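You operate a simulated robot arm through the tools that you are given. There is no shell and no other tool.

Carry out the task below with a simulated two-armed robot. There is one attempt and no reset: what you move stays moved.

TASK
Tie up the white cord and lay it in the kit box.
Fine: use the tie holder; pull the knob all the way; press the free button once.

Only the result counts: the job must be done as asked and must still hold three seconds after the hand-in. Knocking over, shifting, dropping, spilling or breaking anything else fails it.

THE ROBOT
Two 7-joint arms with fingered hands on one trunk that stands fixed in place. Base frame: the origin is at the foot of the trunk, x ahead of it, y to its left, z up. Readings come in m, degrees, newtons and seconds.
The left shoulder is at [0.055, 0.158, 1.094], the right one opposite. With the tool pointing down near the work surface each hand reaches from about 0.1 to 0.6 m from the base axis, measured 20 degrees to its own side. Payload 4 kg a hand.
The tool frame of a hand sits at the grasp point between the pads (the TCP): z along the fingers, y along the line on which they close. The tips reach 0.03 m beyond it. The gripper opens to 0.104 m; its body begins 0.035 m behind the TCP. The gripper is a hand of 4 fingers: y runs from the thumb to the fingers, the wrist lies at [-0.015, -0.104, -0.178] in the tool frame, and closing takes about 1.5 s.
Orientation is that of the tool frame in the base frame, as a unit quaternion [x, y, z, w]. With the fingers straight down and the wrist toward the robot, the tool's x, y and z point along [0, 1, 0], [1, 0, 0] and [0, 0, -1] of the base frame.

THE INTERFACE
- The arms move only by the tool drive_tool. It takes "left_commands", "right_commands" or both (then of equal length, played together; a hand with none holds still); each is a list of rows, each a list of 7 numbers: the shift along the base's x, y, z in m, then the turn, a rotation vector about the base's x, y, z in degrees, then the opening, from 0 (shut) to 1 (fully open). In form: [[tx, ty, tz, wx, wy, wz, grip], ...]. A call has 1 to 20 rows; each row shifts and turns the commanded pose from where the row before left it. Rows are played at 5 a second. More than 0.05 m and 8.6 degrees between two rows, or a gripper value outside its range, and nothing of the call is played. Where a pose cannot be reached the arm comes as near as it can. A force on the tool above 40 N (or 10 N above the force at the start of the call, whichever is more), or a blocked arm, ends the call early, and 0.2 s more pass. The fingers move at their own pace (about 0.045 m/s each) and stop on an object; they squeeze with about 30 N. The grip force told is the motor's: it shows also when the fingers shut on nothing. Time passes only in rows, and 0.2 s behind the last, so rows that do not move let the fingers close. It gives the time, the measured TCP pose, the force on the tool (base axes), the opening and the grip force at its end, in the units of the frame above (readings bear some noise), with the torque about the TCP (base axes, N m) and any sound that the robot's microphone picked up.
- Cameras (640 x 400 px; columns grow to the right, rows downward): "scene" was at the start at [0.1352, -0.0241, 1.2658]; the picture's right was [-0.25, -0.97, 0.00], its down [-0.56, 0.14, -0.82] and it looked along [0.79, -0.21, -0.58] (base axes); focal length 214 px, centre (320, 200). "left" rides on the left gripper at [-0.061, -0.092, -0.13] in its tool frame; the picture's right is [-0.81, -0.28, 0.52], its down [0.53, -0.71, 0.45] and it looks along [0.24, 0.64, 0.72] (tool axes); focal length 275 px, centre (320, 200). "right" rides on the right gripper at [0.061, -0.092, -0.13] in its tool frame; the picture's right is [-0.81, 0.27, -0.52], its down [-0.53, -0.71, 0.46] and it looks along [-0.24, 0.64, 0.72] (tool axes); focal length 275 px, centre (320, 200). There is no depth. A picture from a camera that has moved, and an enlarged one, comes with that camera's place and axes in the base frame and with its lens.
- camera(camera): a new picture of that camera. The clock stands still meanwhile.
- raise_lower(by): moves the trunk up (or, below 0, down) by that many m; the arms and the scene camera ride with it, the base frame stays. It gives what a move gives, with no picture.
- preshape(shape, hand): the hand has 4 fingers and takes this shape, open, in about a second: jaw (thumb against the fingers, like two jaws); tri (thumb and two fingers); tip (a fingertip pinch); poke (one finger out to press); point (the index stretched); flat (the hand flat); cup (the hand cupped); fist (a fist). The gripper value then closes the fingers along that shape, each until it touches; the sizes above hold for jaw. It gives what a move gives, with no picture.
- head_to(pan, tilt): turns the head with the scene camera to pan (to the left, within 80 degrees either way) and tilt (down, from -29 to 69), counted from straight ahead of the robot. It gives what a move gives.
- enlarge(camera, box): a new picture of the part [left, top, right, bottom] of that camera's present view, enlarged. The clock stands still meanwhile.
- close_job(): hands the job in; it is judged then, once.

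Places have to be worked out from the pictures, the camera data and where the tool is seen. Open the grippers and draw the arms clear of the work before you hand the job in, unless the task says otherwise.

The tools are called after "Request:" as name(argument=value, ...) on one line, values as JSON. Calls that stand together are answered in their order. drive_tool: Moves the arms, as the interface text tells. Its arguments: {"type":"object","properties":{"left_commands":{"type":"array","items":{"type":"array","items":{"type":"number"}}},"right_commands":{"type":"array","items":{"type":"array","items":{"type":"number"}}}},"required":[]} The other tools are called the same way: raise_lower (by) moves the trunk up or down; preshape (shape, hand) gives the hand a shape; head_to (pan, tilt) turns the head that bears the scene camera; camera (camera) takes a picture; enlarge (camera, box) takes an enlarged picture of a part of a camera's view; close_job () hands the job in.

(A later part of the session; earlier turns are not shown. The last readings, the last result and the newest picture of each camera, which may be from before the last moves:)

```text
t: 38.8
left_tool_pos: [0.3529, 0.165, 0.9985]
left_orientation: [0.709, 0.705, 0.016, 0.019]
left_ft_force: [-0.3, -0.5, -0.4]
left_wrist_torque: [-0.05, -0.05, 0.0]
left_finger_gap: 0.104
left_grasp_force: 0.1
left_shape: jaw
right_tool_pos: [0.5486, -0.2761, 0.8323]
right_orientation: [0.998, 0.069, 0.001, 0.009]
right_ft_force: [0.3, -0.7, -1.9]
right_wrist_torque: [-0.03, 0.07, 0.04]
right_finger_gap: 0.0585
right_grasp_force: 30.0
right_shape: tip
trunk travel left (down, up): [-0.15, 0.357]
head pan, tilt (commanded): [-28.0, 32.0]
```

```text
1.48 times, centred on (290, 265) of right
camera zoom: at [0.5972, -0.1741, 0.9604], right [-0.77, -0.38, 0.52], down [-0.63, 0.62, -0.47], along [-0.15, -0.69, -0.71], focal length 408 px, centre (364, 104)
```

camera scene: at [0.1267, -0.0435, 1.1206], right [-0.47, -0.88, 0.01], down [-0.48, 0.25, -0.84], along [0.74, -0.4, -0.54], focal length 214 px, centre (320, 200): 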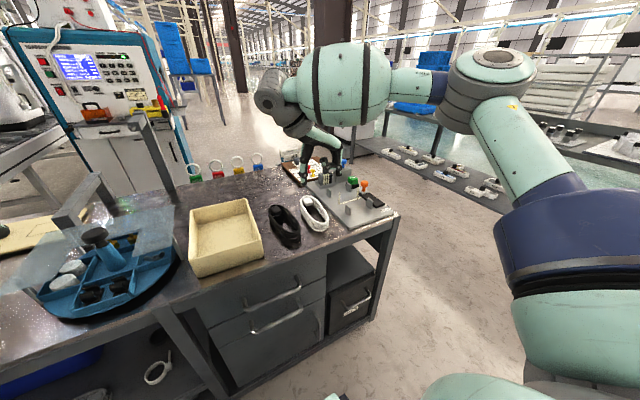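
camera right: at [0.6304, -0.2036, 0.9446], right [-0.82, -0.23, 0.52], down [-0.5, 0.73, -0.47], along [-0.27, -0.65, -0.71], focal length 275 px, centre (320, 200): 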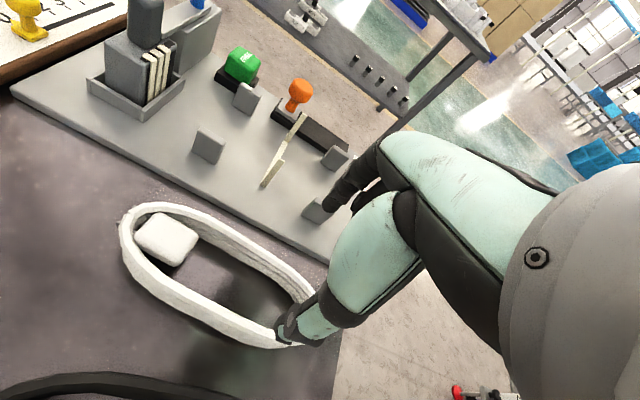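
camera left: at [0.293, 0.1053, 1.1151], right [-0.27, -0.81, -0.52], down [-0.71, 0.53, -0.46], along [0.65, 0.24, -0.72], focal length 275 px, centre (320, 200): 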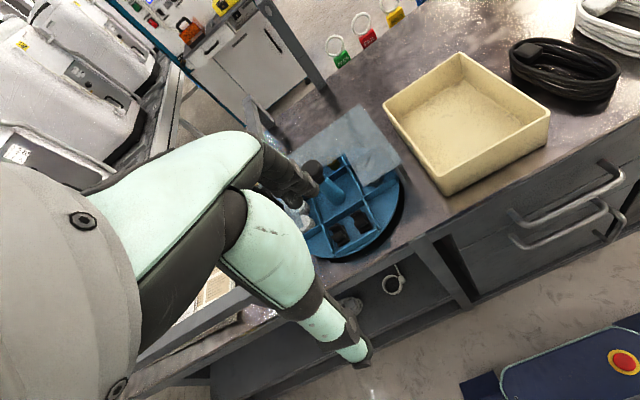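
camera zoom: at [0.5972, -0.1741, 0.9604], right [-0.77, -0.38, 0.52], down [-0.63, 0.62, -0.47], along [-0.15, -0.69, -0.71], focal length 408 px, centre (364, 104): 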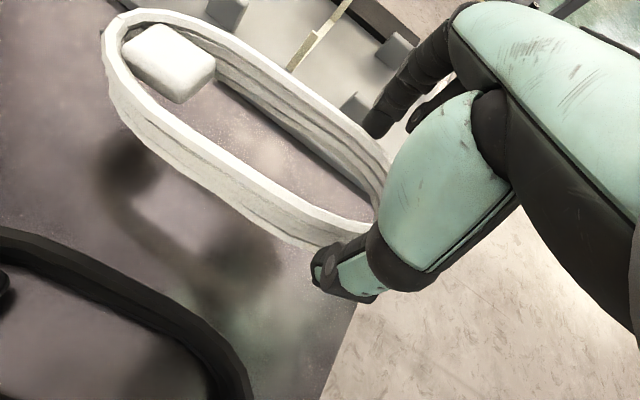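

The grip holds without further slip: the cord droops about 10° and keeps its own direction (≈ -3°). I raise, tilt the hand 10° forward to level the cord, turn 3°, draw back and carry it over the holder at a safe height.

Request:
drive_tool(right_commands=[[0, 0, 0.015, 0, -5, 0, 0.1], [0, 0, 0.015, 0, -5, 1.5, 0.1], [-0.016, 0, 0, 0, 0, 1.5, 0.1], [-0.016, 0, 0, 0, 0, 0, 0.1], [0, -0.03, 0, 0, 0, 0, 0.1], [0, -0.035, 0, 0, 0, 0, 0.1], [0, -0.035, 0, 0, 0, 0, 0.1], [0, -0.034, 0, 0, 0, 0, 0.1], [0, 0, 0, 0, 0, 0, 0.1]])

Request:
camera(camera="right")

Request:
enlarge(camera="scene", box=[270, 150, 400, 250])

```text
t: 40.8
left_tool_pos: [0.3522, 0.1657, 0.9974]
left_orientation: [0.709, 0.705, 0.017, 0.019]
left_ft_force: [-0.7, -0.3, 0.5]
left_wrist_torque: [0.01, -0.04, -0.01]
left_finger_gap: 0.1039
left_grasp_force: 0.2
left_shape: jaw
right_tool_pos: [0.5203, -0.4084, 0.8616]
right_orientation: [0.992, 0.095, 0.088, 0.014]
right_ft_force: [-0.7, -1.3, -2.4]
right_wrist_torque: [-0.02, 0.04, 0.02]
right_finger_gap: 0.0583
right_grasp_force: 30.1
right_shape: tip
trunk travel left (down, up): [-0.15, 0.357]
head pan, tilt (commanded): [-28.0, 32.0]
```

```text
taken
camera right: at [0.5396, -0.3074, 0.9968], right [-0.82, -0.42, 0.38], down [-0.57, 0.59, -0.57], along [0.01, -0.69, -0.73], focal length 275 px, centre (320, 200)
```

right: 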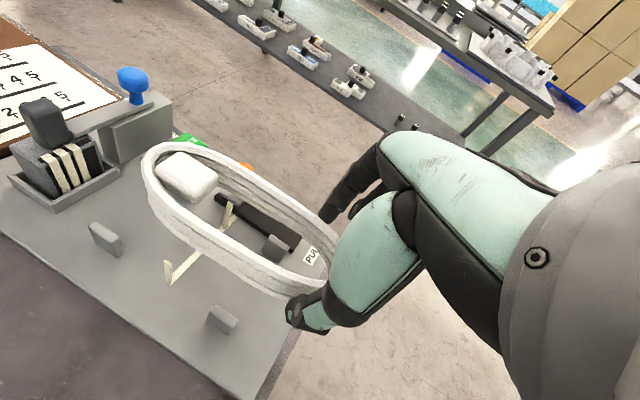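

```text
4.00 times, centred on (335, 200) of scene
camera zoom: at [0.1273, -0.0433, 1.1205], right [-0.47, -0.88, 0.01], down [-0.48, 0.25, -0.84], along [0.74, -0.4, -0.54], focal length 858 px, centre (260, 200)
```

zoom: 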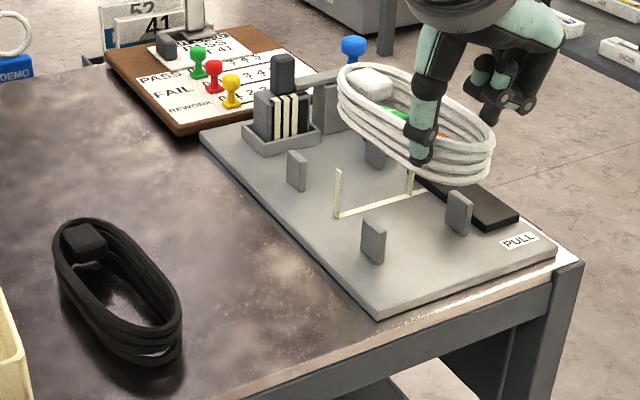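

The cord hangs level above the holder. I enlarge the view to check lateral alignment of cord and posts before lowering.

Request:
enlarge(camera="right", box=[80, 110, 360, 360])

Request:
enlarge(camera="scene", box=[320, 150, 400, 230])

```text
1.60 times, centred on (220, 235) of right
camera zoom: at [0.5396, -0.3074, 0.9968], right [-0.82, -0.42, 0.38], down [-0.57, 0.59, -0.57], along [0.01, -0.69, -0.73], focal length 440 px, centre (480, 144)
```

zoom: 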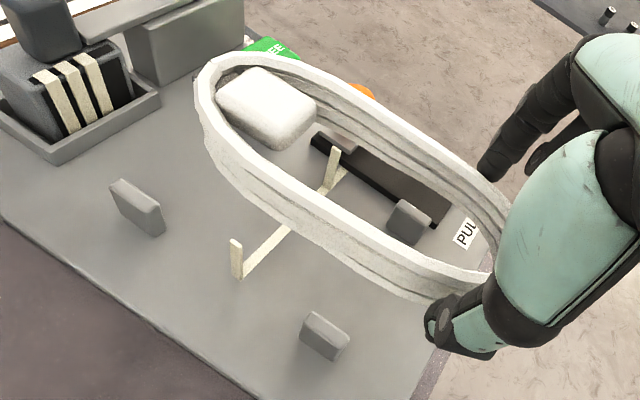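

```text
5.00 times, centred on (360, 190) of scene
camera zoom: at [0.1273, -0.0433, 1.1205], right [-0.47, -0.88, 0.01], down [-0.48, 0.25, -0.84], along [0.74, -0.4, -0.54], focal length 1072 px, centre (120, 250)
```

zoom: 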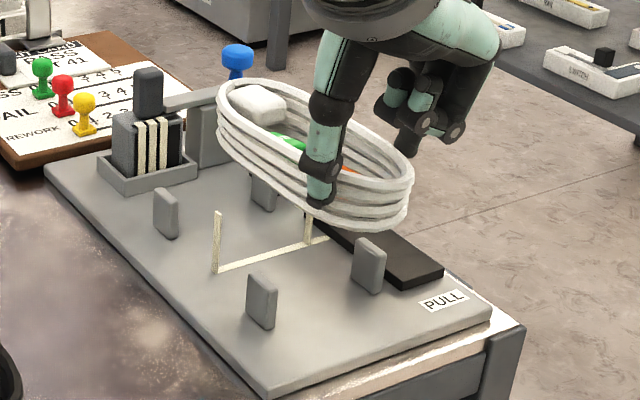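

Relative to the posts (centre y ≈ -0.410) the cord centre sits at y ≈ -0.402, and the tie's uprights leave only ~3–4 mm each side. I shift -8 mm in y, -6 mm in x, lower to just above the uprights and re-check.

Request:
drive_tool(right_commands=[[-0.003, -0.004, -0.005, 0, 0, 0, 0.1], [-0.003, -0.0043, -0.01, 0, 0, 0, 0.1], [0, 0, -0.01, 0, 0, 0, 0.1], [0, 0, 0, 0, 0, 0, 0.1]])

Request:
enlarge(camera="right", box=[80, 110, 360, 360])

Request:
enlarge(camera="scene", box=[320, 150, 400, 230])

```text
t: 41.8
left_tool_pos: [0.3523, 0.1658, 0.9993]
left_orientation: [0.709, 0.705, 0.017, 0.019]
left_ft_force: [-0.1, -0.7, -0.5]
left_wrist_torque: [-0.01, 0.0, -0.02]
left_finger_gap: 0.1041
left_grasp_force: 0.1
left_shape: jaw
right_tool_pos: [0.5133, -0.4185, 0.8369]
right_orientation: [0.992, 0.095, 0.088, 0.013]
right_ft_force: [0.0, -1.2, -1.6]
right_wrist_torque: [-0.06, 0.08, 0.01]
right_finger_gap: 0.0584
right_grasp_force: 30.2
right_shape: tip
trunk travel left (down, up): [-0.15, 0.357]
head pan, tilt (commanded): [-28.0, 32.0]
```

```text
1.60 times, centred on (220, 235) of right
camera zoom: at [0.5332, -0.3152, 0.9712], right [-0.82, -0.42, 0.38], down [-0.57, 0.59, -0.57], along [0.01, -0.69, -0.73], focal length 440 px, centre (480, 144)
```

zoom: 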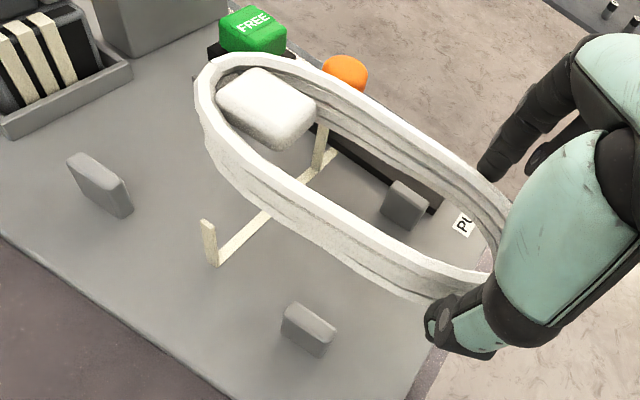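

```text
5.00 times, centred on (360, 190) of scene
camera zoom: at [0.1269, -0.0438, 1.1206], right [-0.47, -0.88, 0.01], down [-0.48, 0.25, -0.84], along [0.74, -0.4, -0.54], focal length 1072 px, centre (120, 250)
```

zoom: 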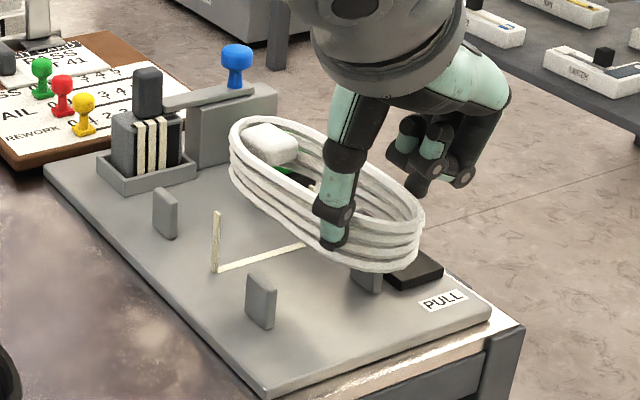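

Cord centre is now y ≈ -0.410, midway between posts and uprights (-0.411). I lower slowly, checking midway.

Request:
drive_tool(right_commands=[[0, -0.001, -0.01, 0, 0, 0, 0.1], [0, 0, -0.01, 0, 0, 0, 0.1], [0, 0, -0.008, 0, 0, 0, 0.1], [0, 0, 0, 0, 0, 0, 0.1]])

Request:
enlarge(camera="right", box=[80, 110, 360, 360])

Request:
enlarge(camera="scene", box=[320, 150, 400, 230])

```text
t: 42.8
left_tool_pos: [0.3526, 0.1652, 0.9984]
left_orientation: [0.708, 0.705, 0.016, 0.019]
left_ft_force: [-0.1, 0.9, 0.2]
left_wrist_torque: [0.0, -0.01, 0.02]
left_finger_gap: 0.1041
left_grasp_force: 0.0
left_shape: jaw
right_tool_pos: [0.5132, -0.4205, 0.8074]
right_orientation: [0.992, 0.094, 0.088, 0.012]
right_ft_force: [0.1, -0.3, -1.3]
right_wrist_torque: [0.01, 0.06, 0.01]
right_finger_gap: 0.0579
right_grasp_force: 30.3
right_shape: tip
trunk travel left (down, up): [-0.15, 0.357]
head pan, tilt (commanded): [-28.0, 32.0]
```

```text
1.60 times, centred on (220, 235) of right
camera zoom: at [0.533, -0.3172, 0.9431], right [-0.82, -0.42, 0.38], down [-0.57, 0.59, -0.57], along [0.01, -0.69, -0.73], focal length 440 px, centre (480, 144)
```

zoom: 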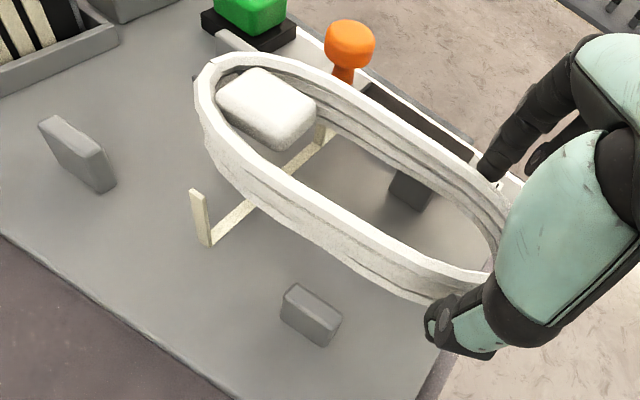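

```text
5.00 times, centred on (360, 190) of scene
camera zoom: at [0.1271, -0.0437, 1.1205], right [-0.47, -0.88, 0.01], down [-0.48, 0.25, -0.84], along [0.74, -0.4, -0.54], focal length 1072 px, centre (120, 250)
```

zoom: 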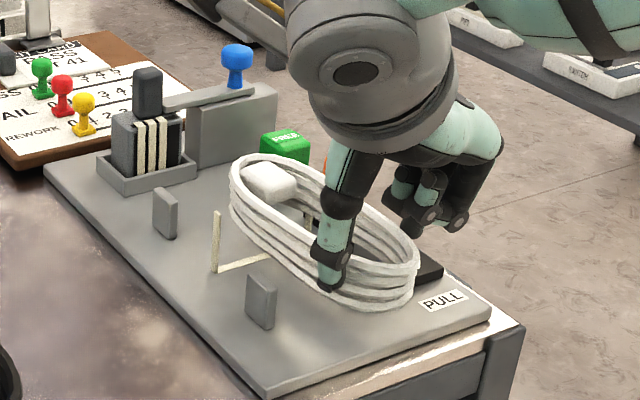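

Good: about 4 mm clear on both sides. I lower to a few millimetres above the plate.

Request:
drive_tool(right_commands=[[0, 0.0005, -0.008, 0, 0, 0, 0.1], [0, 0, -0.007, 0, 0, 0, 0.1], [0, 0, -0.005, 0, 0, 0, 0.1], [0, 0, 0, 0, 0, 0, 0.1]])

Request:
enlarge(camera="right", box=[80, 110, 360, 360])

Request:
enlarge(camera="scene", box=[330, 170, 390, 230])

```text
t: 43.8
left_tool_pos: [0.3491, 0.1681, 1.001]
left_orientation: [0.709, 0.705, 0.017, 0.021]
left_ft_force: [0.7, -0.4, 0.5]
left_wrist_torque: [-0.01, 0.03, 0.01]
left_finger_gap: 0.104
left_grasp_force: 0.1
left_shape: jaw
right_tool_pos: [0.5102, -0.4174, 0.7928]
right_orientation: [0.991, 0.093, 0.09, 0.013]
right_ft_force: [-23.5, 0.6, 21.4]
right_wrist_torque: [-0.67, 0.11, -0.6]
right_finger_gap: 0.0575
right_grasp_force: 29.4
right_shape: tip
trunk travel left (down, up): [-0.15, 0.357]
head pan, tilt (commanded): [-28.0, 32.0]
```

```text
1.60 times, centred on (220, 235) of right
camera zoom: at [0.5294, -0.3153, 0.9256], right [-0.83, -0.42, 0.38], down [-0.56, 0.59, -0.57], along [0.01, -0.69, -0.73], focal length 440 px, centre (480, 144)
```

zoom: 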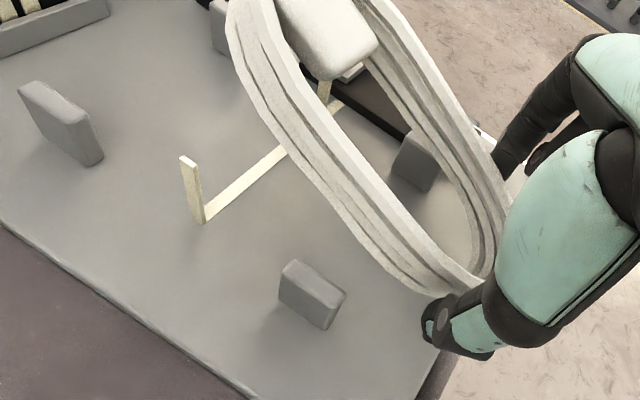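

```text
6.67 times, centred on (360, 200) of scene
camera zoom: at [0.1219, -0.042, 1.1212], right [-0.47, -0.88, 0.01], down [-0.47, 0.25, -0.84], along [0.74, -0.4, -0.54], focal length 1430 px, centre (53, 200)
```

zoom: 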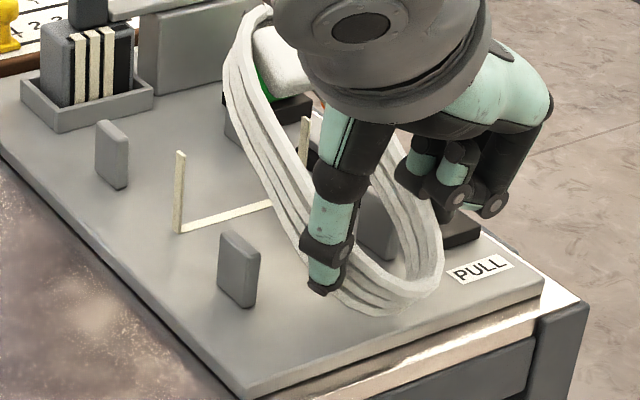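

The index met the top of the near-right post and the cord pivoted in the grip. I back off upward and toward me and look.

Request:
drive_tool(right_commands=[[-0.006, 0, 0.008, 0, 0, 0, 0.1], [-0.006, 0, 0.012, 0, 0, 0, 0.1], [0, 0, 0.012, 0, 0, 0, 0.1], [0, 0, 0, 0, 0, 0, 0.1]])

Request:
camera(camera="right")

Request:
enlarge(camera="scene", box=[320, 150, 400, 230])

```text
t: 44.8
left_tool_pos: [0.352, 0.1662, 0.9991]
left_orientation: [0.709, 0.705, 0.017, 0.02]
left_ft_force: [0.2, 0.5, -0.1]
left_wrist_torque: [-0.02, -0.01, -0.03]
left_finger_gap: 0.1039
left_grasp_force: 0.0
left_shape: jaw
right_tool_pos: [0.501, -0.4187, 0.8193]
right_orientation: [0.992, 0.094, 0.086, 0.014]
right_ft_force: [0.2, 0.7, -1.4]
right_wrist_torque: [-0.02, 0.09, 0.0]
right_finger_gap: 0.057
right_grasp_force: 29.7
right_shape: tip
trunk travel left (down, up): [-0.15, 0.357]
head pan, tilt (commanded): [-28.0, 32.0]
```

```text
taken
camera right: at [0.5205, -0.3162, 0.9554], right [-0.82, -0.42, 0.38], down [-0.57, 0.59, -0.57], along [0.01, -0.69, -0.73], focal length 275 px, centre (320, 200)
```

right: 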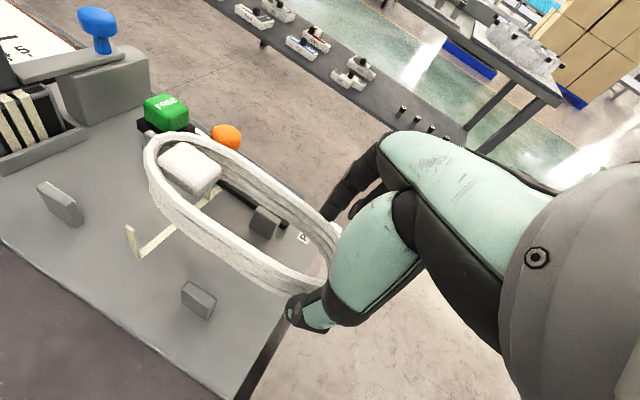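

```text
5.00 times, centred on (360, 190) of scene
camera zoom: at [0.1272, -0.0438, 1.1205], right [-0.47, -0.88, 0.01], down [-0.48, 0.25, -0.84], along [0.74, -0.4, -0.54], focal length 1072 px, centre (120, 250)
```

zoom: 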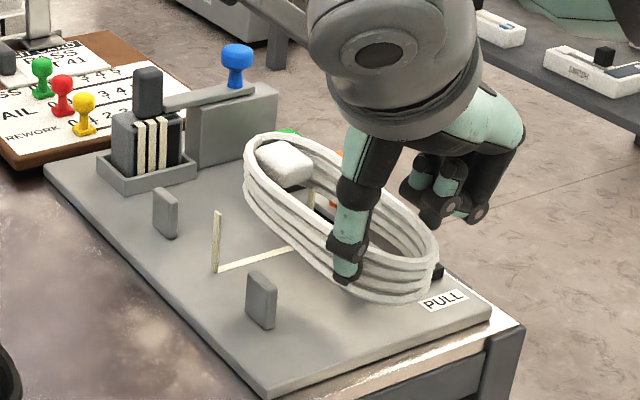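

Freed; the cord swung back nearly level. I zoom to re-measure the cord's position and direction in the grip.

Request:
enlarge(camera="right", box=[80, 110, 360, 360])

```text
1.60 times, centred on (220, 235) of right
camera zoom: at [0.5205, -0.3162, 0.9554], right [-0.82, -0.42, 0.38], down [-0.57, 0.59, -0.57], along [0.01, -0.69, -0.73], focal length 440 px, centre (480, 144)
```

zoom: 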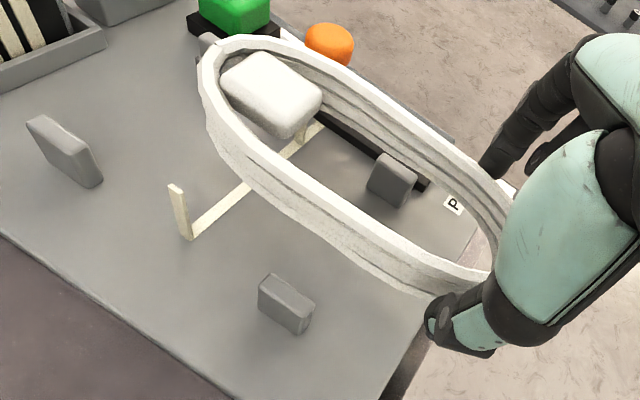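

The cord is roughly level and centred (y ≈ -0.411), now with the index well in front of the near-right post. I lower again at x ≈ 0.503 and check midway.

Request:
drive_tool(right_commands=[[0.001, 0, -0.008, 0, 0, 0, 0.1], [0, 0, -0.008, 0, 0, 0, 0.1], [0, 0, -0.006, 0, 0, 0, 0.1], [0, 0, 0, 0, 0, 0, 0.1]])

Request:
enlarge(camera="right", box=[80, 110, 360, 360])

Request:
enlarge(camera="scene", box=[330, 170, 390, 230])

```text
t: 45.8
left_tool_pos: [0.3516, 0.1665, 0.9985]
left_orientation: [0.709, 0.705, 0.016, 0.02]
left_ft_force: [0.1, 0.1, 0.5]
left_wrist_torque: [-0.03, -0.02, 0.0]
left_finger_gap: 0.1039
left_grasp_force: 0.1
left_shape: jaw
right_tool_pos: [0.5016, -0.4176, 0.7984]
right_orientation: [0.991, 0.095, 0.088, 0.013]
right_ft_force: [-4.7, 1.8, 3.6]
right_wrist_torque: [-0.13, 0.09, -0.07]
right_finger_gap: 0.0569
right_grasp_force: 29.8
right_shape: tip
trunk travel left (down, up): [-0.15, 0.357]
head pan, tilt (commanded): [-28.0, 32.0]
```

```text
1.60 times, centred on (220, 235) of right
camera zoom: at [0.5208, -0.3157, 0.934], right [-0.82, -0.42, 0.38], down [-0.57, 0.59, -0.57], along [0.01, -0.69, -0.73], focal length 440 px, centre (480, 144)
```

zoom: 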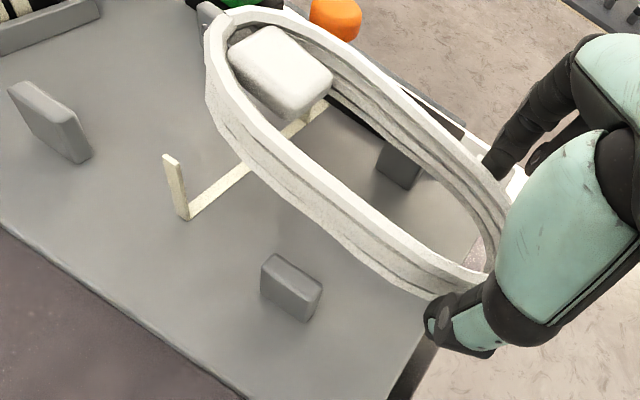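

```text
6.67 times, centred on (360, 200) of scene
camera zoom: at [0.1261, -0.0433, 1.1207], right [-0.47, -0.88, 0.01], down [-0.48, 0.25, -0.84], along [0.74, -0.4, -0.54], focal length 1430 px, centre (53, 200)
```

zoom: 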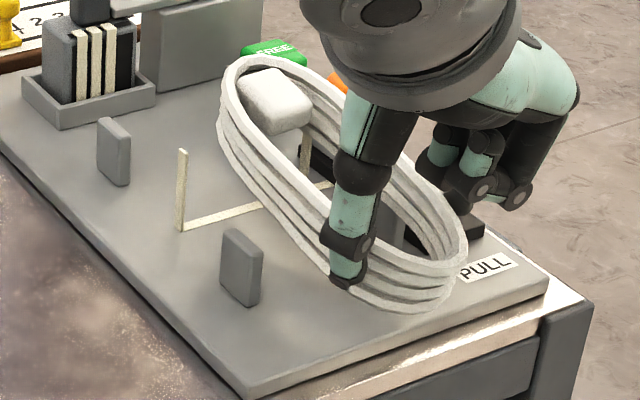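

There's a light contact again near the near-right post. I zoom on the posts and the index to see what touches.

Request:
enlarge(camera="right", box=[220, 120, 360, 330])

Request:
enlarge(camera="scene", box=[360, 185, 400, 225])

```text
1.90 times, centred on (290, 225) of right
camera zoom: at [0.5208, -0.3157, 0.934], right [-0.82, -0.42, 0.38], down [-0.57, 0.59, -0.57], along [0.01, -0.69, -0.73], focal length 524 px, centre (377, 152)
```

zoom: 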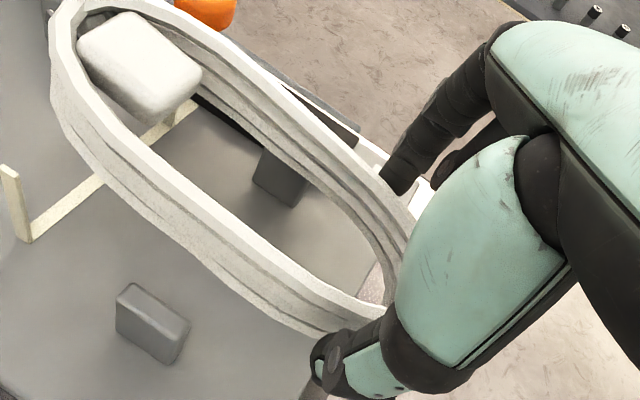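

```text
10.00 times, centred on (380, 205) of scene
camera zoom: at [0.1261, -0.0433, 1.1207], right [-0.47, -0.88, 0.01], down [-0.48, 0.25, -0.84], along [0.74, -0.4, -0.54], focal length 2145 px, centre (-280, 150)
```

zoom: 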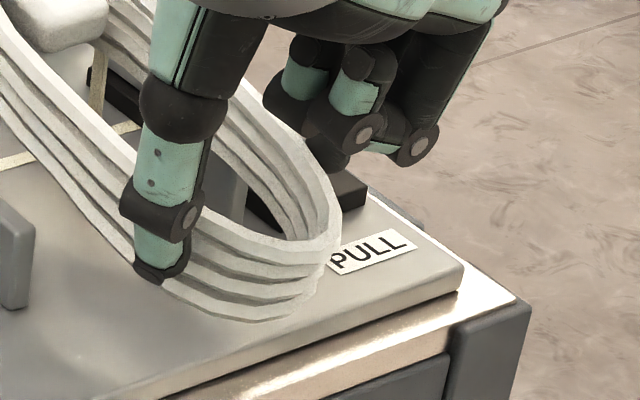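

The evidence (contact point at y ≈ -0.446, cord bottom level with the post top) says the cord's lower right edge is riding on the near-right post. I raise 1.5 cm, shift 4.5 mm left and lower again.

Request:
drive_tool(right_commands=[[0, 0, 0.01, 0, 0, 0, 0.1], [0, 0.002, 0.01, 0, 0, 0, 0.1], [0, 0.0025, 0, 0, 0, 0, 0.1], [0, 0, 0, 0, 0, 0, 0.1]])

Request:
enlarge(camera="right", box=[80, 110, 360, 360])

Request:
enlarge(camera="scene", box=[330, 170, 390, 230])

```text
t: 46.8
left_tool_pos: [0.3529, 0.1668, 1.0002]
left_orientation: [0.71, 0.704, 0.017, 0.019]
left_ft_force: [-0.4, 1.1, -0.5]
left_wrist_torque: [-0.01, 0.05, 0.02]
left_finger_gap: 0.1039
left_grasp_force: 0.1
left_shape: jaw
right_tool_pos: [0.5019, -0.4136, 0.8179]
right_orientation: [0.991, 0.095, 0.088, 0.013]
right_ft_force: [1.0, -0.4, -1.8]
right_wrist_torque: [-0.02, 0.08, 0.0]
right_finger_gap: 0.0573
right_grasp_force: 29.8
right_shape: tip
trunk travel left (down, up): [-0.15, 0.357]
head pan, tilt (commanded): [-28.0, 32.0]
```

```text
1.60 times, centred on (220, 235) of right
camera zoom: at [0.5215, -0.3112, 0.954], right [-0.82, -0.42, 0.38], down [-0.57, 0.59, -0.57], along [0.01, -0.69, -0.73], focal length 440 px, centre (480, 144)
```

zoom: 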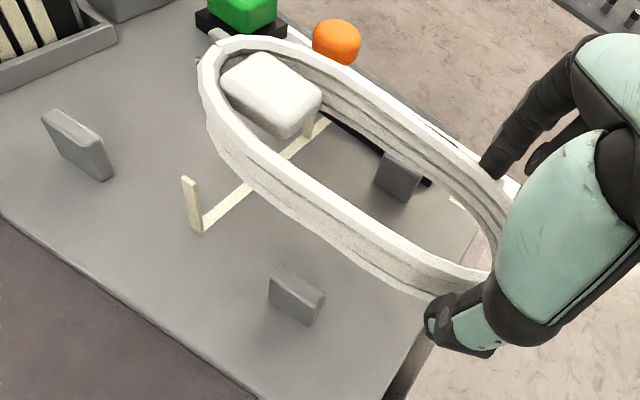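

```text
6.67 times, centred on (360, 200) of scene
camera zoom: at [0.1269, -0.0437, 1.1206], right [-0.47, -0.88, 0.01], down [-0.48, 0.25, -0.84], along [0.74, -0.4, -0.54], focal length 1430 px, centre (53, 200)
```

zoom: 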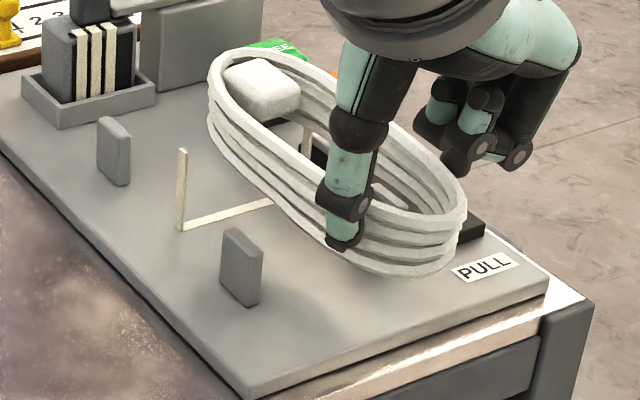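

Hanging free, the cord now points about 7–8° up at the far end. I tilt the hand back 7° to level it, then lower to just about post-top level and read the force.

Request:
drive_tool(right_commands=[[0.002, 0, 0, 0, 3.5, 0, 0.1], [0.002, 0, 0, 0, 3.5, 0, 0.1], [0, 0, -0.008, 0, 0, 0, 0.1], [0, 0, -0.006, 0, 0, 0, 0.1], [0, 0, 0, 0, 0, 0, 0.1]])

Request:
enlarge(camera="right", box=[80, 110, 360, 360])

Request:
enlarge(camera="scene", box=[330, 170, 390, 230])

```text
t: 48.0
left_tool_pos: [0.3524, 0.167, 1.0]
left_orientation: [0.708, 0.705, 0.017, 0.018]
left_ft_force: [-1.5, 0.2, 0.0]
left_wrist_torque: [0.0, 0.0, 0.0]
left_finger_gap: 0.1042
left_grasp_force: 0.0
left_shape: jaw
right_tool_pos: [0.5053, -0.4144, 0.8045]
right_orientation: [0.995, 0.095, 0.028, 0.008]
right_ft_force: [0.0, -0.1, -0.8]
right_wrist_torque: [0.01, 0.1, -0.01]
right_finger_gap: 0.0571
right_grasp_force: 29.8
right_shape: tip
trunk travel left (down, up): [-0.15, 0.357]
head pan, tilt (commanded): [-28.0, 32.0]
```

```text
1.60 times, centred on (220, 235) of right
camera zoom: at [0.5413, -0.3121, 0.9356], right [-0.77, -0.42, 0.48], down [-0.63, 0.59, -0.5], along [-0.08, -0.69, -0.72], focal length 440 px, centre (480, 144)
```

zoom: 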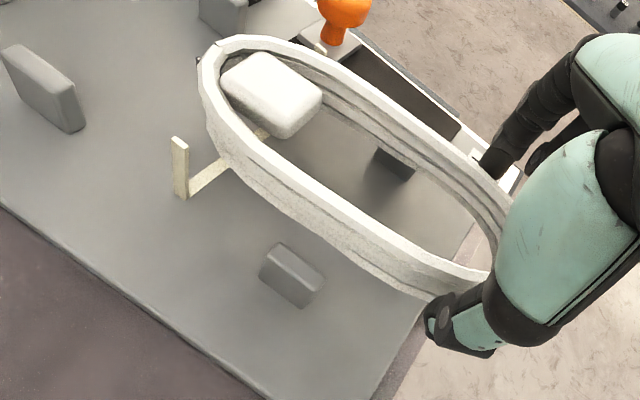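

```text
6.67 times, centred on (360, 200) of scene
camera zoom: at [0.1271, -0.0438, 1.1205], right [-0.47, -0.88, 0.01], down [-0.48, 0.25, -0.84], along [0.74, -0.4, -0.54], focal length 1430 px, centre (53, 200)
```

zoom: 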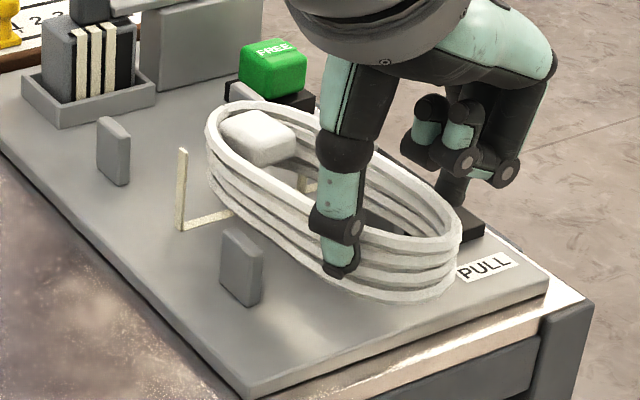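

Now level, centred (y ≈ -0.410) and free of contact. I continue lowering toward the plate in small steps.

Request:
drive_tool(right_commands=[[0, 0, -0.005, 0, 0, 0, 0.1], [0, 0, -0.005, 0, 0, 0, 0.1], [0, 0, 0, 0, 0, 0, 0.1]])

Request:
enlarge(camera="scene", box=[330, 170, 390, 230])

Request:
enlarge(camera="right", box=[80, 110, 360, 360])

```text
t: 48.8
left_tool_pos: [0.3519, 0.1654, 0.9982]
left_orientation: [0.709, 0.705, 0.017, 0.019]
left_ft_force: [0.1, -0.2, -0.3]
left_wrist_torque: [-0.01, -0.02, -0.01]
left_finger_gap: 0.1042
left_grasp_force: 0.1
left_shape: jaw
right_tool_pos: [0.5047, -0.4154, 0.7938]
right_orientation: [0.995, 0.095, 0.027, 0.007]
right_ft_force: [0.4, -0.1, -1.6]
right_wrist_torque: [0.0, 0.08, -0.01]
right_finger_gap: 0.0573
right_grasp_force: 29.6
right_shape: tip
trunk travel left (down, up): [-0.15, 0.357]
head pan, tilt (commanded): [-28.0, 32.0]
```

```text
6.67 times, centred on (360, 200) of scene
camera zoom: at [0.1271, -0.0438, 1.1205], right [-0.47, -0.88, 0.01], down [-0.48, 0.25, -0.84], along [0.74, -0.4, -0.54], focal length 1430 px, centre (53, 200)
```

zoom: 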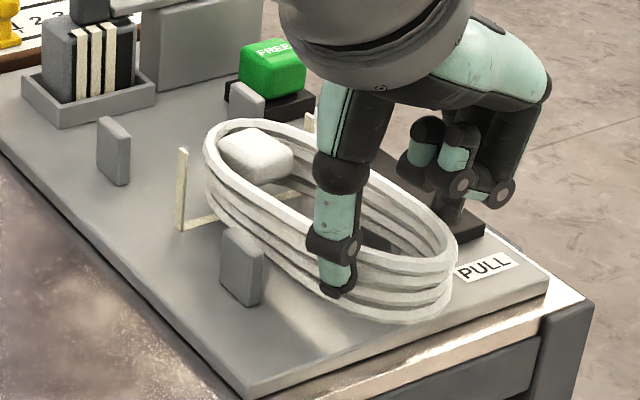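

```text
1.60 times, centred on (220, 235) of right
camera zoom: at [0.5412, -0.3118, 0.9257], right [-0.77, -0.42, 0.48], down [-0.63, 0.59, -0.5], along [-0.08, -0.69, -0.72], focal length 440 px, centre (480, 144)
```

zoom: 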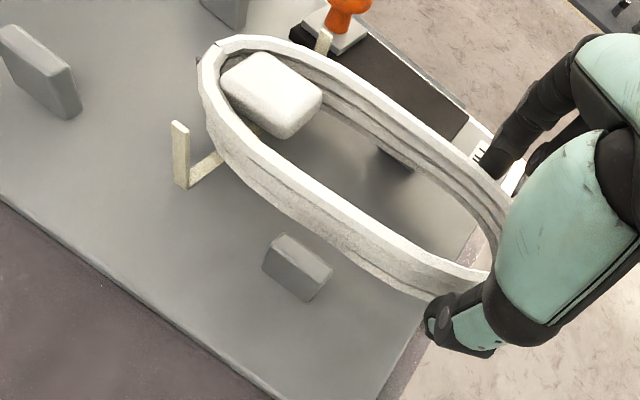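

It is now passing between the posts without contact. Further down.

Request:
drive_tool(right_commands=[[0, 0, -0.005, 0, 0, 0, 0.1], [0, 0, -0.004, 0, 0, 0, 0.1], [0, 0, 0, 0, 0, 0, 0.1]])

Request:
enlarge(camera="scene", box=[330, 170, 390, 230])

```text
t: 49.5
left_tool_pos: [0.3519, 0.1663, 0.9985]
left_orientation: [0.709, 0.705, 0.017, 0.019]
left_ft_force: [-0.3, -0.4, -0.7]
left_wrist_torque: [-0.01, 0.01, 0.01]
left_finger_gap: 0.1039
left_grasp_force: 0.1
left_shape: jaw
right_tool_pos: [0.5057, -0.414, 0.7849]
right_orientation: [0.995, 0.096, 0.027, 0.007]
right_ft_force: [-0.6, -0.4, -0.6]
right_wrist_torque: [0.03, 0.08, 0.01]
right_finger_gap: 0.057
right_grasp_force: 30.0
right_shape: tip
trunk travel left (down, up): [-0.15, 0.357]
head pan, tilt (commanded): [-28.0, 32.0]
```

```text
6.67 times, centred on (360, 200) of scene
camera zoom: at [0.1271, -0.0438, 1.1205], right [-0.47, -0.88, 0.01], down [-0.48, 0.25, -0.84], along [0.74, -0.4, -0.54], focal length 1430 px, centre (53, 200)
```

zoom: 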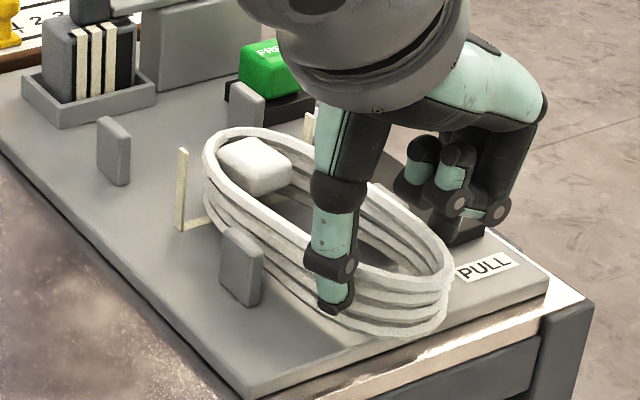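

Still free. I go on until it just touches the plate.

Request:
drive_tool(right_commands=[[0, 0, -0.003, 0, 0, 0, 0.1], [0, 0, -0.002, 0, 0, 0, 0.1], [0, 0, 0, 0, 0, 0, 0.1]])

Request:
enlarge(camera="scene", box=[330, 170, 390, 230])

```text
t: 50.4
left_tool_pos: [0.3523, 0.1657, 0.9992]
left_orientation: [0.709, 0.705, 0.016, 0.019]
left_ft_force: [0.8, -0.2, 0.1]
left_wrist_torque: [0.01, 0.02, -0.04]
left_finger_gap: 0.104
left_grasp_force: 0.1
left_shape: jaw
right_tool_pos: [0.5055, -0.4129, 0.7793]
right_orientation: [0.995, 0.095, 0.027, 0.007]
right_ft_force: [-1.1, 0.0, -1.1]
right_wrist_torque: [-0.01, 0.01, 0.01]
right_finger_gap: 0.0572
right_grasp_force: 29.8
right_shape: tip
trunk travel left (down, up): [-0.15, 0.357]
head pan, tilt (commanded): [-28.0, 32.0]
```

```text
6.67 times, centred on (360, 200) of scene
camera zoom: at [0.1271, -0.0438, 1.1205], right [-0.47, -0.88, 0.01], down [-0.48, 0.25, -0.84], along [0.74, -0.4, -0.54], focal length 1430 px, centre (53, 200)
```

zoom: 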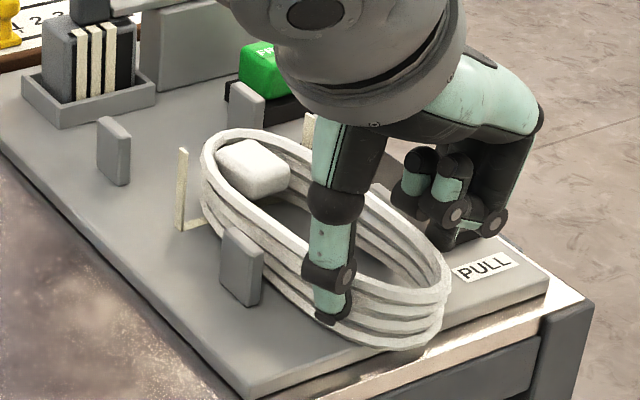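

The far end is resting on the plate (torque dropped to zero). I release by opening moderately.

Request:
drive_tool(right_commands=[[0, 0, -0.001, 0, 0, 0, 0.56], [0, 0, 0, 0, 0, 0, 0.6], [0, 0, 0, 0, 0, 0, 0.68], [0, 0, 0, 0, 0, 0, 0.72], [0, 0, 0, 0, 0, 0, 0.72]])

Request:
enlarge(camera="scene", box=[330, 170, 390, 230])

Request:
enlarge(camera="right", box=[80, 110, 360, 360])

```text
t: 51.5
left_tool_pos: [0.3517, 0.1663, 0.9982]
left_orientation: [0.709, 0.705, 0.016, 0.019]
left_ft_force: [0.0, 0.8, -0.3]
left_wrist_torque: [-0.03, -0.01, 0.04]
left_finger_gap: 0.1041
left_grasp_force: 0.0
left_shape: jaw
right_tool_pos: [0.5055, -0.4134, 0.7791]
right_orientation: [0.995, 0.094, 0.027, 0.006]
right_ft_force: [0.0, -0.4, -0.1]
right_wrist_torque: [0.01, 0.0, 0.02]
right_finger_gap: 0.0748
right_grasp_force: 0.2
right_shape: tip
trunk travel left (down, up): [-0.15, 0.357]
head pan, tilt (commanded): [-28.0, 32.0]
```

```text
6.67 times, centred on (360, 200) of scene
camera zoom: at [0.127, -0.0437, 1.1206], right [-0.47, -0.88, 0.01], down [-0.48, 0.25, -0.84], along [0.74, -0.4, -0.54], focal length 1430 px, centre (53, 200)
```

zoom: 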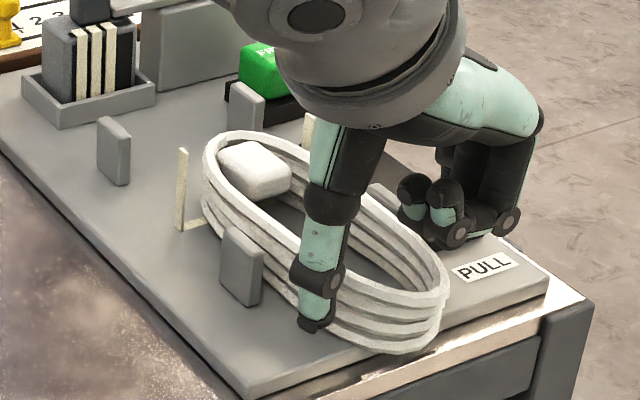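

```text
1.60 times, centred on (220, 235) of right
camera zoom: at [0.5412, -0.3115, 0.9106], right [-0.77, -0.42, 0.48], down [-0.63, 0.59, -0.5], along [-0.08, -0.69, -0.72], focal length 440 px, centre (480, 144)
```

zoom: 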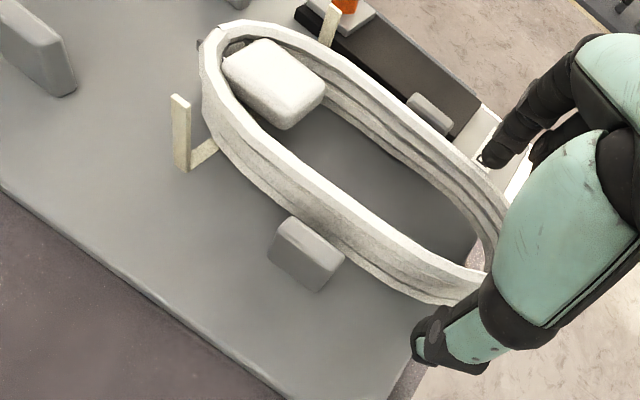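

Released; the cord lies between the near posts over the tie, about 5–6 cm short of centre. I lift the hand out, draw back, square the yaw to -90° and close the fingers to use them as a pusher.

Request:
drive_tool(right_commands=[[0, 0, 0.015, 0, 0, 0, 0.72], [0, 0, 0.025, 0, 0, 0, 0.72], [-0.02, 0, 0.01, 0, 0, -5.5, 0.6], [-0.025, 0, 0, 0, 0, -5.5, 0.4], [-0.01, 0.002, 0, 0, 0, 0, 0.3], [0, 0, 0, 0, 0, 0, 0.3]])

Request:
enlarge(camera="scene", box=[320, 160, 400, 230])

Request:
camera(camera="right")

```text
t: 53.0
left_tool_pos: [0.352, 0.1655, 0.9984]
left_orientation: [0.709, 0.705, 0.017, 0.019]
left_ft_force: [-0.2, 0.3, 0.2]
left_wrist_torque: [0.02, 0.02, 0.02]
left_finger_gap: 0.1043
left_grasp_force: 0.1
left_shape: jaw
right_tool_pos: [0.4522, -0.4126, 0.8298]
right_orientation: [1.0, 0.0, 0.026, 0.01]
right_ft_force: [-0.4, 0.6, 0.4]
right_wrist_torque: [0.02, 0.01, -0.01]
right_finger_gap: 0.0318
right_grasp_force: 0.0
right_shape: tip
trunk travel left (down, up): [-0.15, 0.357]
head pan, tilt (commanded): [-28.0, 32.0]
```

```text
5.71 times, centred on (360, 195) of scene
camera zoom: at [0.127, -0.0437, 1.1205], right [-0.47, -0.88, 0.01], down [-0.48, 0.25, -0.84], along [0.74, -0.4, -0.54], focal length 1226 px, centre (91, 229)
```

zoom: 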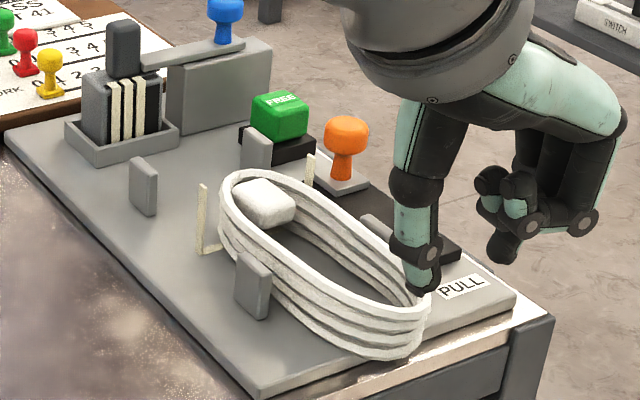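

```text
taken
camera right: at [0.5066, -0.3185, 0.9605], right [-0.84, -0.26, 0.48], down [-0.51, 0.7, -0.5], along [-0.21, -0.66, -0.72], focal length 275 px, centre (320, 200)
```

right: 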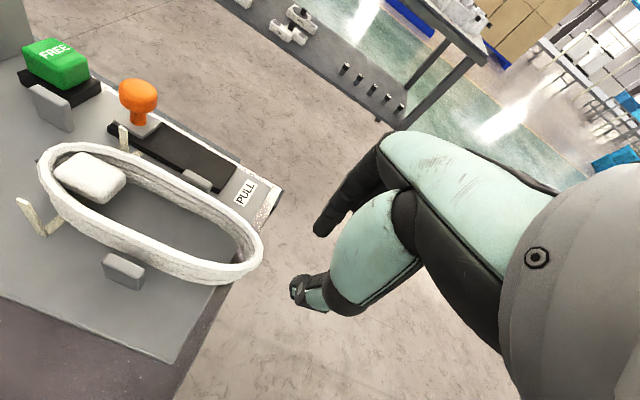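

The cord spans x ≈ 0.478–0.635 and sits straight between the posts. I close the fingers, lower them behind its near end (tips ≈ 0.74), and check before pushing.

Request:
drive_tool(right_commands=[[0, 0.001, 0, 0, 0, 0, 0.05], [-0.002, 0, -0.02, 0, 0, 0, 0.05], [0, 0, -0.02, 0, 0, 0, 0.05], [0, 0, -0.02, 0, 0, 0, 0.05], [0, 0, 0, 0, 0, 0, 0.05]])

Request:
enlarge(camera="right", box=[20, 100, 360, 360])

Request:
enlarge(camera="scene", box=[330, 170, 400, 230])

```text
t: 54.1
left_tool_pos: [0.3506, 0.1664, 0.9985]
left_orientation: [0.709, 0.705, 0.017, 0.02]
left_ft_force: [-0.7, -0.1, -0.5]
left_wrist_torque: [0.02, 0.0, 0.0]
left_finger_gap: 0.1038
left_grasp_force: 0.1
left_shape: jaw
right_tool_pos: [0.4486, -0.412, 0.7697]
right_orientation: [1.0, 0.0, 0.027, 0.01]
right_ft_force: [-1.2, 0.1, 0.5]
right_wrist_torque: [0.02, -0.02, -0.02]
right_finger_gap: 0.0054
right_grasp_force: 0.2
right_shape: tip
trunk travel left (down, up): [-0.15, 0.357]
head pan, tilt (commanded): [-28.0, 32.0]
```

```text
1.54 times, centred on (190, 230) of right
camera zoom: at [0.5037, -0.3187, 0.9012], right [-0.84, -0.26, 0.48], down [-0.51, 0.7, -0.5], along [-0.21, -0.66, -0.72], focal length 424 px, centre (520, 154)
```

zoom: 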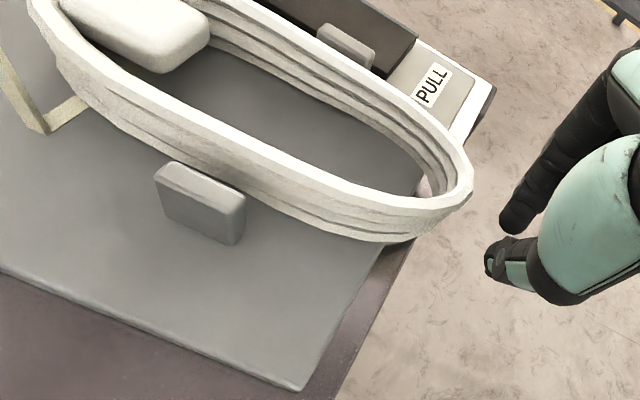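

```text
6.67 times, centred on (365, 200) of scene
camera zoom: at [0.1267, -0.0435, 1.1206], right [-0.47, -0.88, 0.01], down [-0.48, 0.25, -0.84], along [0.74, -0.4, -0.54], focal length 1430 px, centre (20, 200)
```

zoom: 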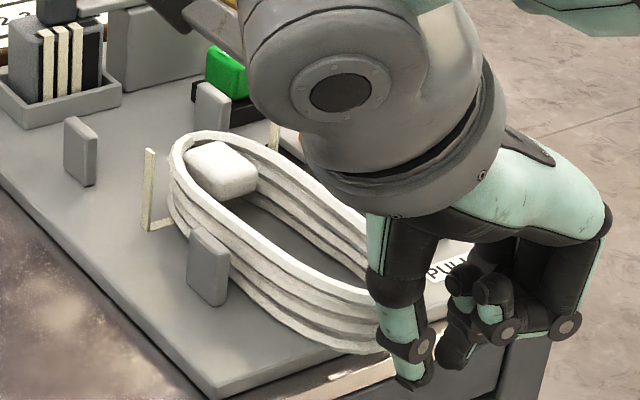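

Ready behind the near end. I push forward 4.5 cm in small steps and check.

Request:
drive_tool(right_commands=[[0.01, 0, 0, 0, 0, 0, 0.05], [0.01, 0, 0, 0, 0, 0, 0.05], [0.008, 0, 0, 0, 0, 0, 0.05], [0.008, 0, 0, 0, 0, 0, 0.05], [0.008, 0, 0, 0, 0, 0, 0.05], [0, 0, 0, 0, 0, 0, 0.05]])

Request:
enlarge(camera="right", box=[20, 100, 360, 360])

Request:
enlarge(camera="scene", box=[330, 170, 400, 230])

```text
t: 55.5
left_tool_pos: [0.3519, 0.1658, 0.9994]
left_orientation: [0.709, 0.705, 0.017, 0.019]
left_ft_force: [0.4, -1.1, 0.7]
left_wrist_torque: [-0.01, 0.01, -0.03]
left_finger_gap: 0.1041
left_grasp_force: 0.1
left_shape: jaw
right_tool_pos: [0.4937, -0.4123, 0.7686]
right_orientation: [1.0, -0.001, 0.026, 0.009]
right_ft_force: [-0.7, -0.4, -0.3]
right_wrist_torque: [-0.02, 0.0, -0.01]
right_finger_gap: 0.0052
right_grasp_force: 0.1
right_shape: tip
trunk travel left (down, up): [-0.15, 0.357]
head pan, tilt (commanded): [-28.0, 32.0]
```

```text
1.54 times, centred on (190, 230) of right
camera zoom: at [0.5477, -0.3188, 0.9008], right [-0.84, -0.27, 0.48], down [-0.51, 0.7, -0.5], along [-0.21, -0.66, -0.72], focal length 424 px, centre (520, 154)
```

zoom: 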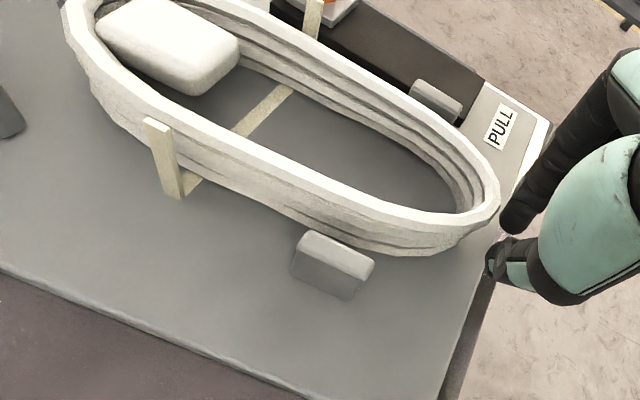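

```text
6.67 times, centred on (365, 200) of scene
camera zoom: at [0.1267, -0.0438, 1.1206], right [-0.47, -0.88, 0.01], down [-0.48, 0.25, -0.84], along [0.74, -0.4, -0.54], focal length 1430 px, centre (20, 200)
```

zoom: 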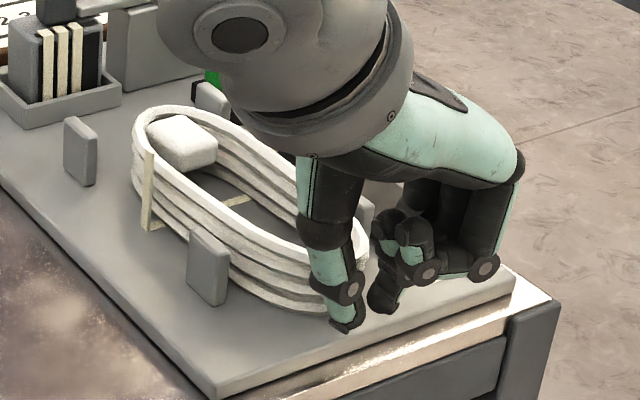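

Sliding nicely between posts and uprights; the cord centre is now ≈ 0.586. I push a further 2.2 cm to centre it over the tie (x ≈ 0.608).

Request:
drive_tool(right_commands=[[0.006, 0, 0, 0, 0, 0, 0.05], [0.006, 0, 0, 0, 0, 0, 0.05], [0.005, 0, 0, 0, 0, 0, 0.05], [0.005, 0, 0, 0, 0, 0, 0.05], [0, 0, 0, 0, 0, 0, 0.05]])

Request:
enlarge(camera="right", box=[20, 100, 360, 360])

Request:
enlarge(camera="scene", box=[330, 170, 400, 230])

```text
t: 56.8
left_tool_pos: [0.3523, 0.1657, 0.9993]
left_orientation: [0.709, 0.705, 0.016, 0.019]
left_ft_force: [-0.5, -0.1, -0.4]
left_wrist_torque: [0.0, -0.03, -0.01]
left_finger_gap: 0.1038
left_grasp_force: 0.0
left_shape: jaw
right_tool_pos: [0.516, -0.4117, 0.7696]
right_orientation: [1.0, 0.0, 0.026, 0.01]
right_ft_force: [-1.0, -0.1, -0.9]
right_wrist_torque: [0.0, 0.0, -0.01]
right_finger_gap: 0.0052
right_grasp_force: 0.1
right_shape: tip
trunk travel left (down, up): [-0.15, 0.357]
head pan, tilt (commanded): [-28.0, 32.0]
```

```text
1.54 times, centred on (190, 230) of right
camera zoom: at [0.5707, -0.3178, 0.9013], right [-0.84, -0.26, 0.48], down [-0.51, 0.7, -0.5], along [-0.21, -0.66, -0.72], focal length 424 px, centre (520, 154)
```

zoom: 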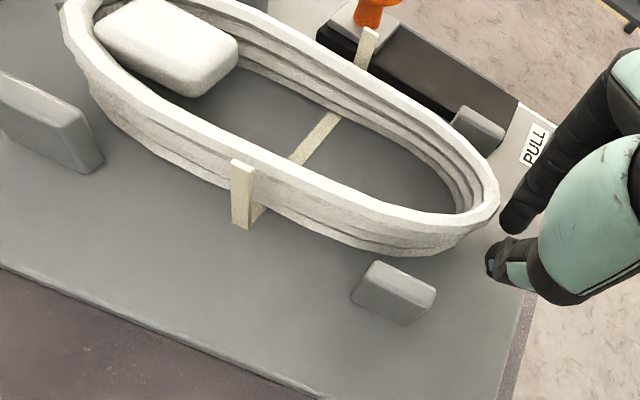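

```text
6.67 times, centred on (365, 200) of scene
camera zoom: at [0.1268, -0.0437, 1.1206], right [-0.47, -0.88, 0.01], down [-0.48, 0.25, -0.84], along [0.74, -0.4, -0.54], focal length 1430 px, centre (20, 200)
```

zoom: 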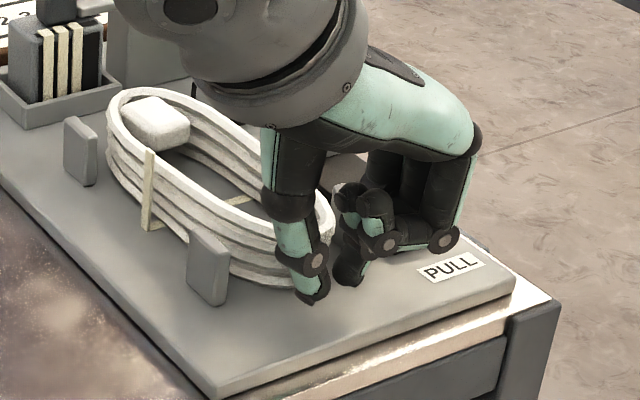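

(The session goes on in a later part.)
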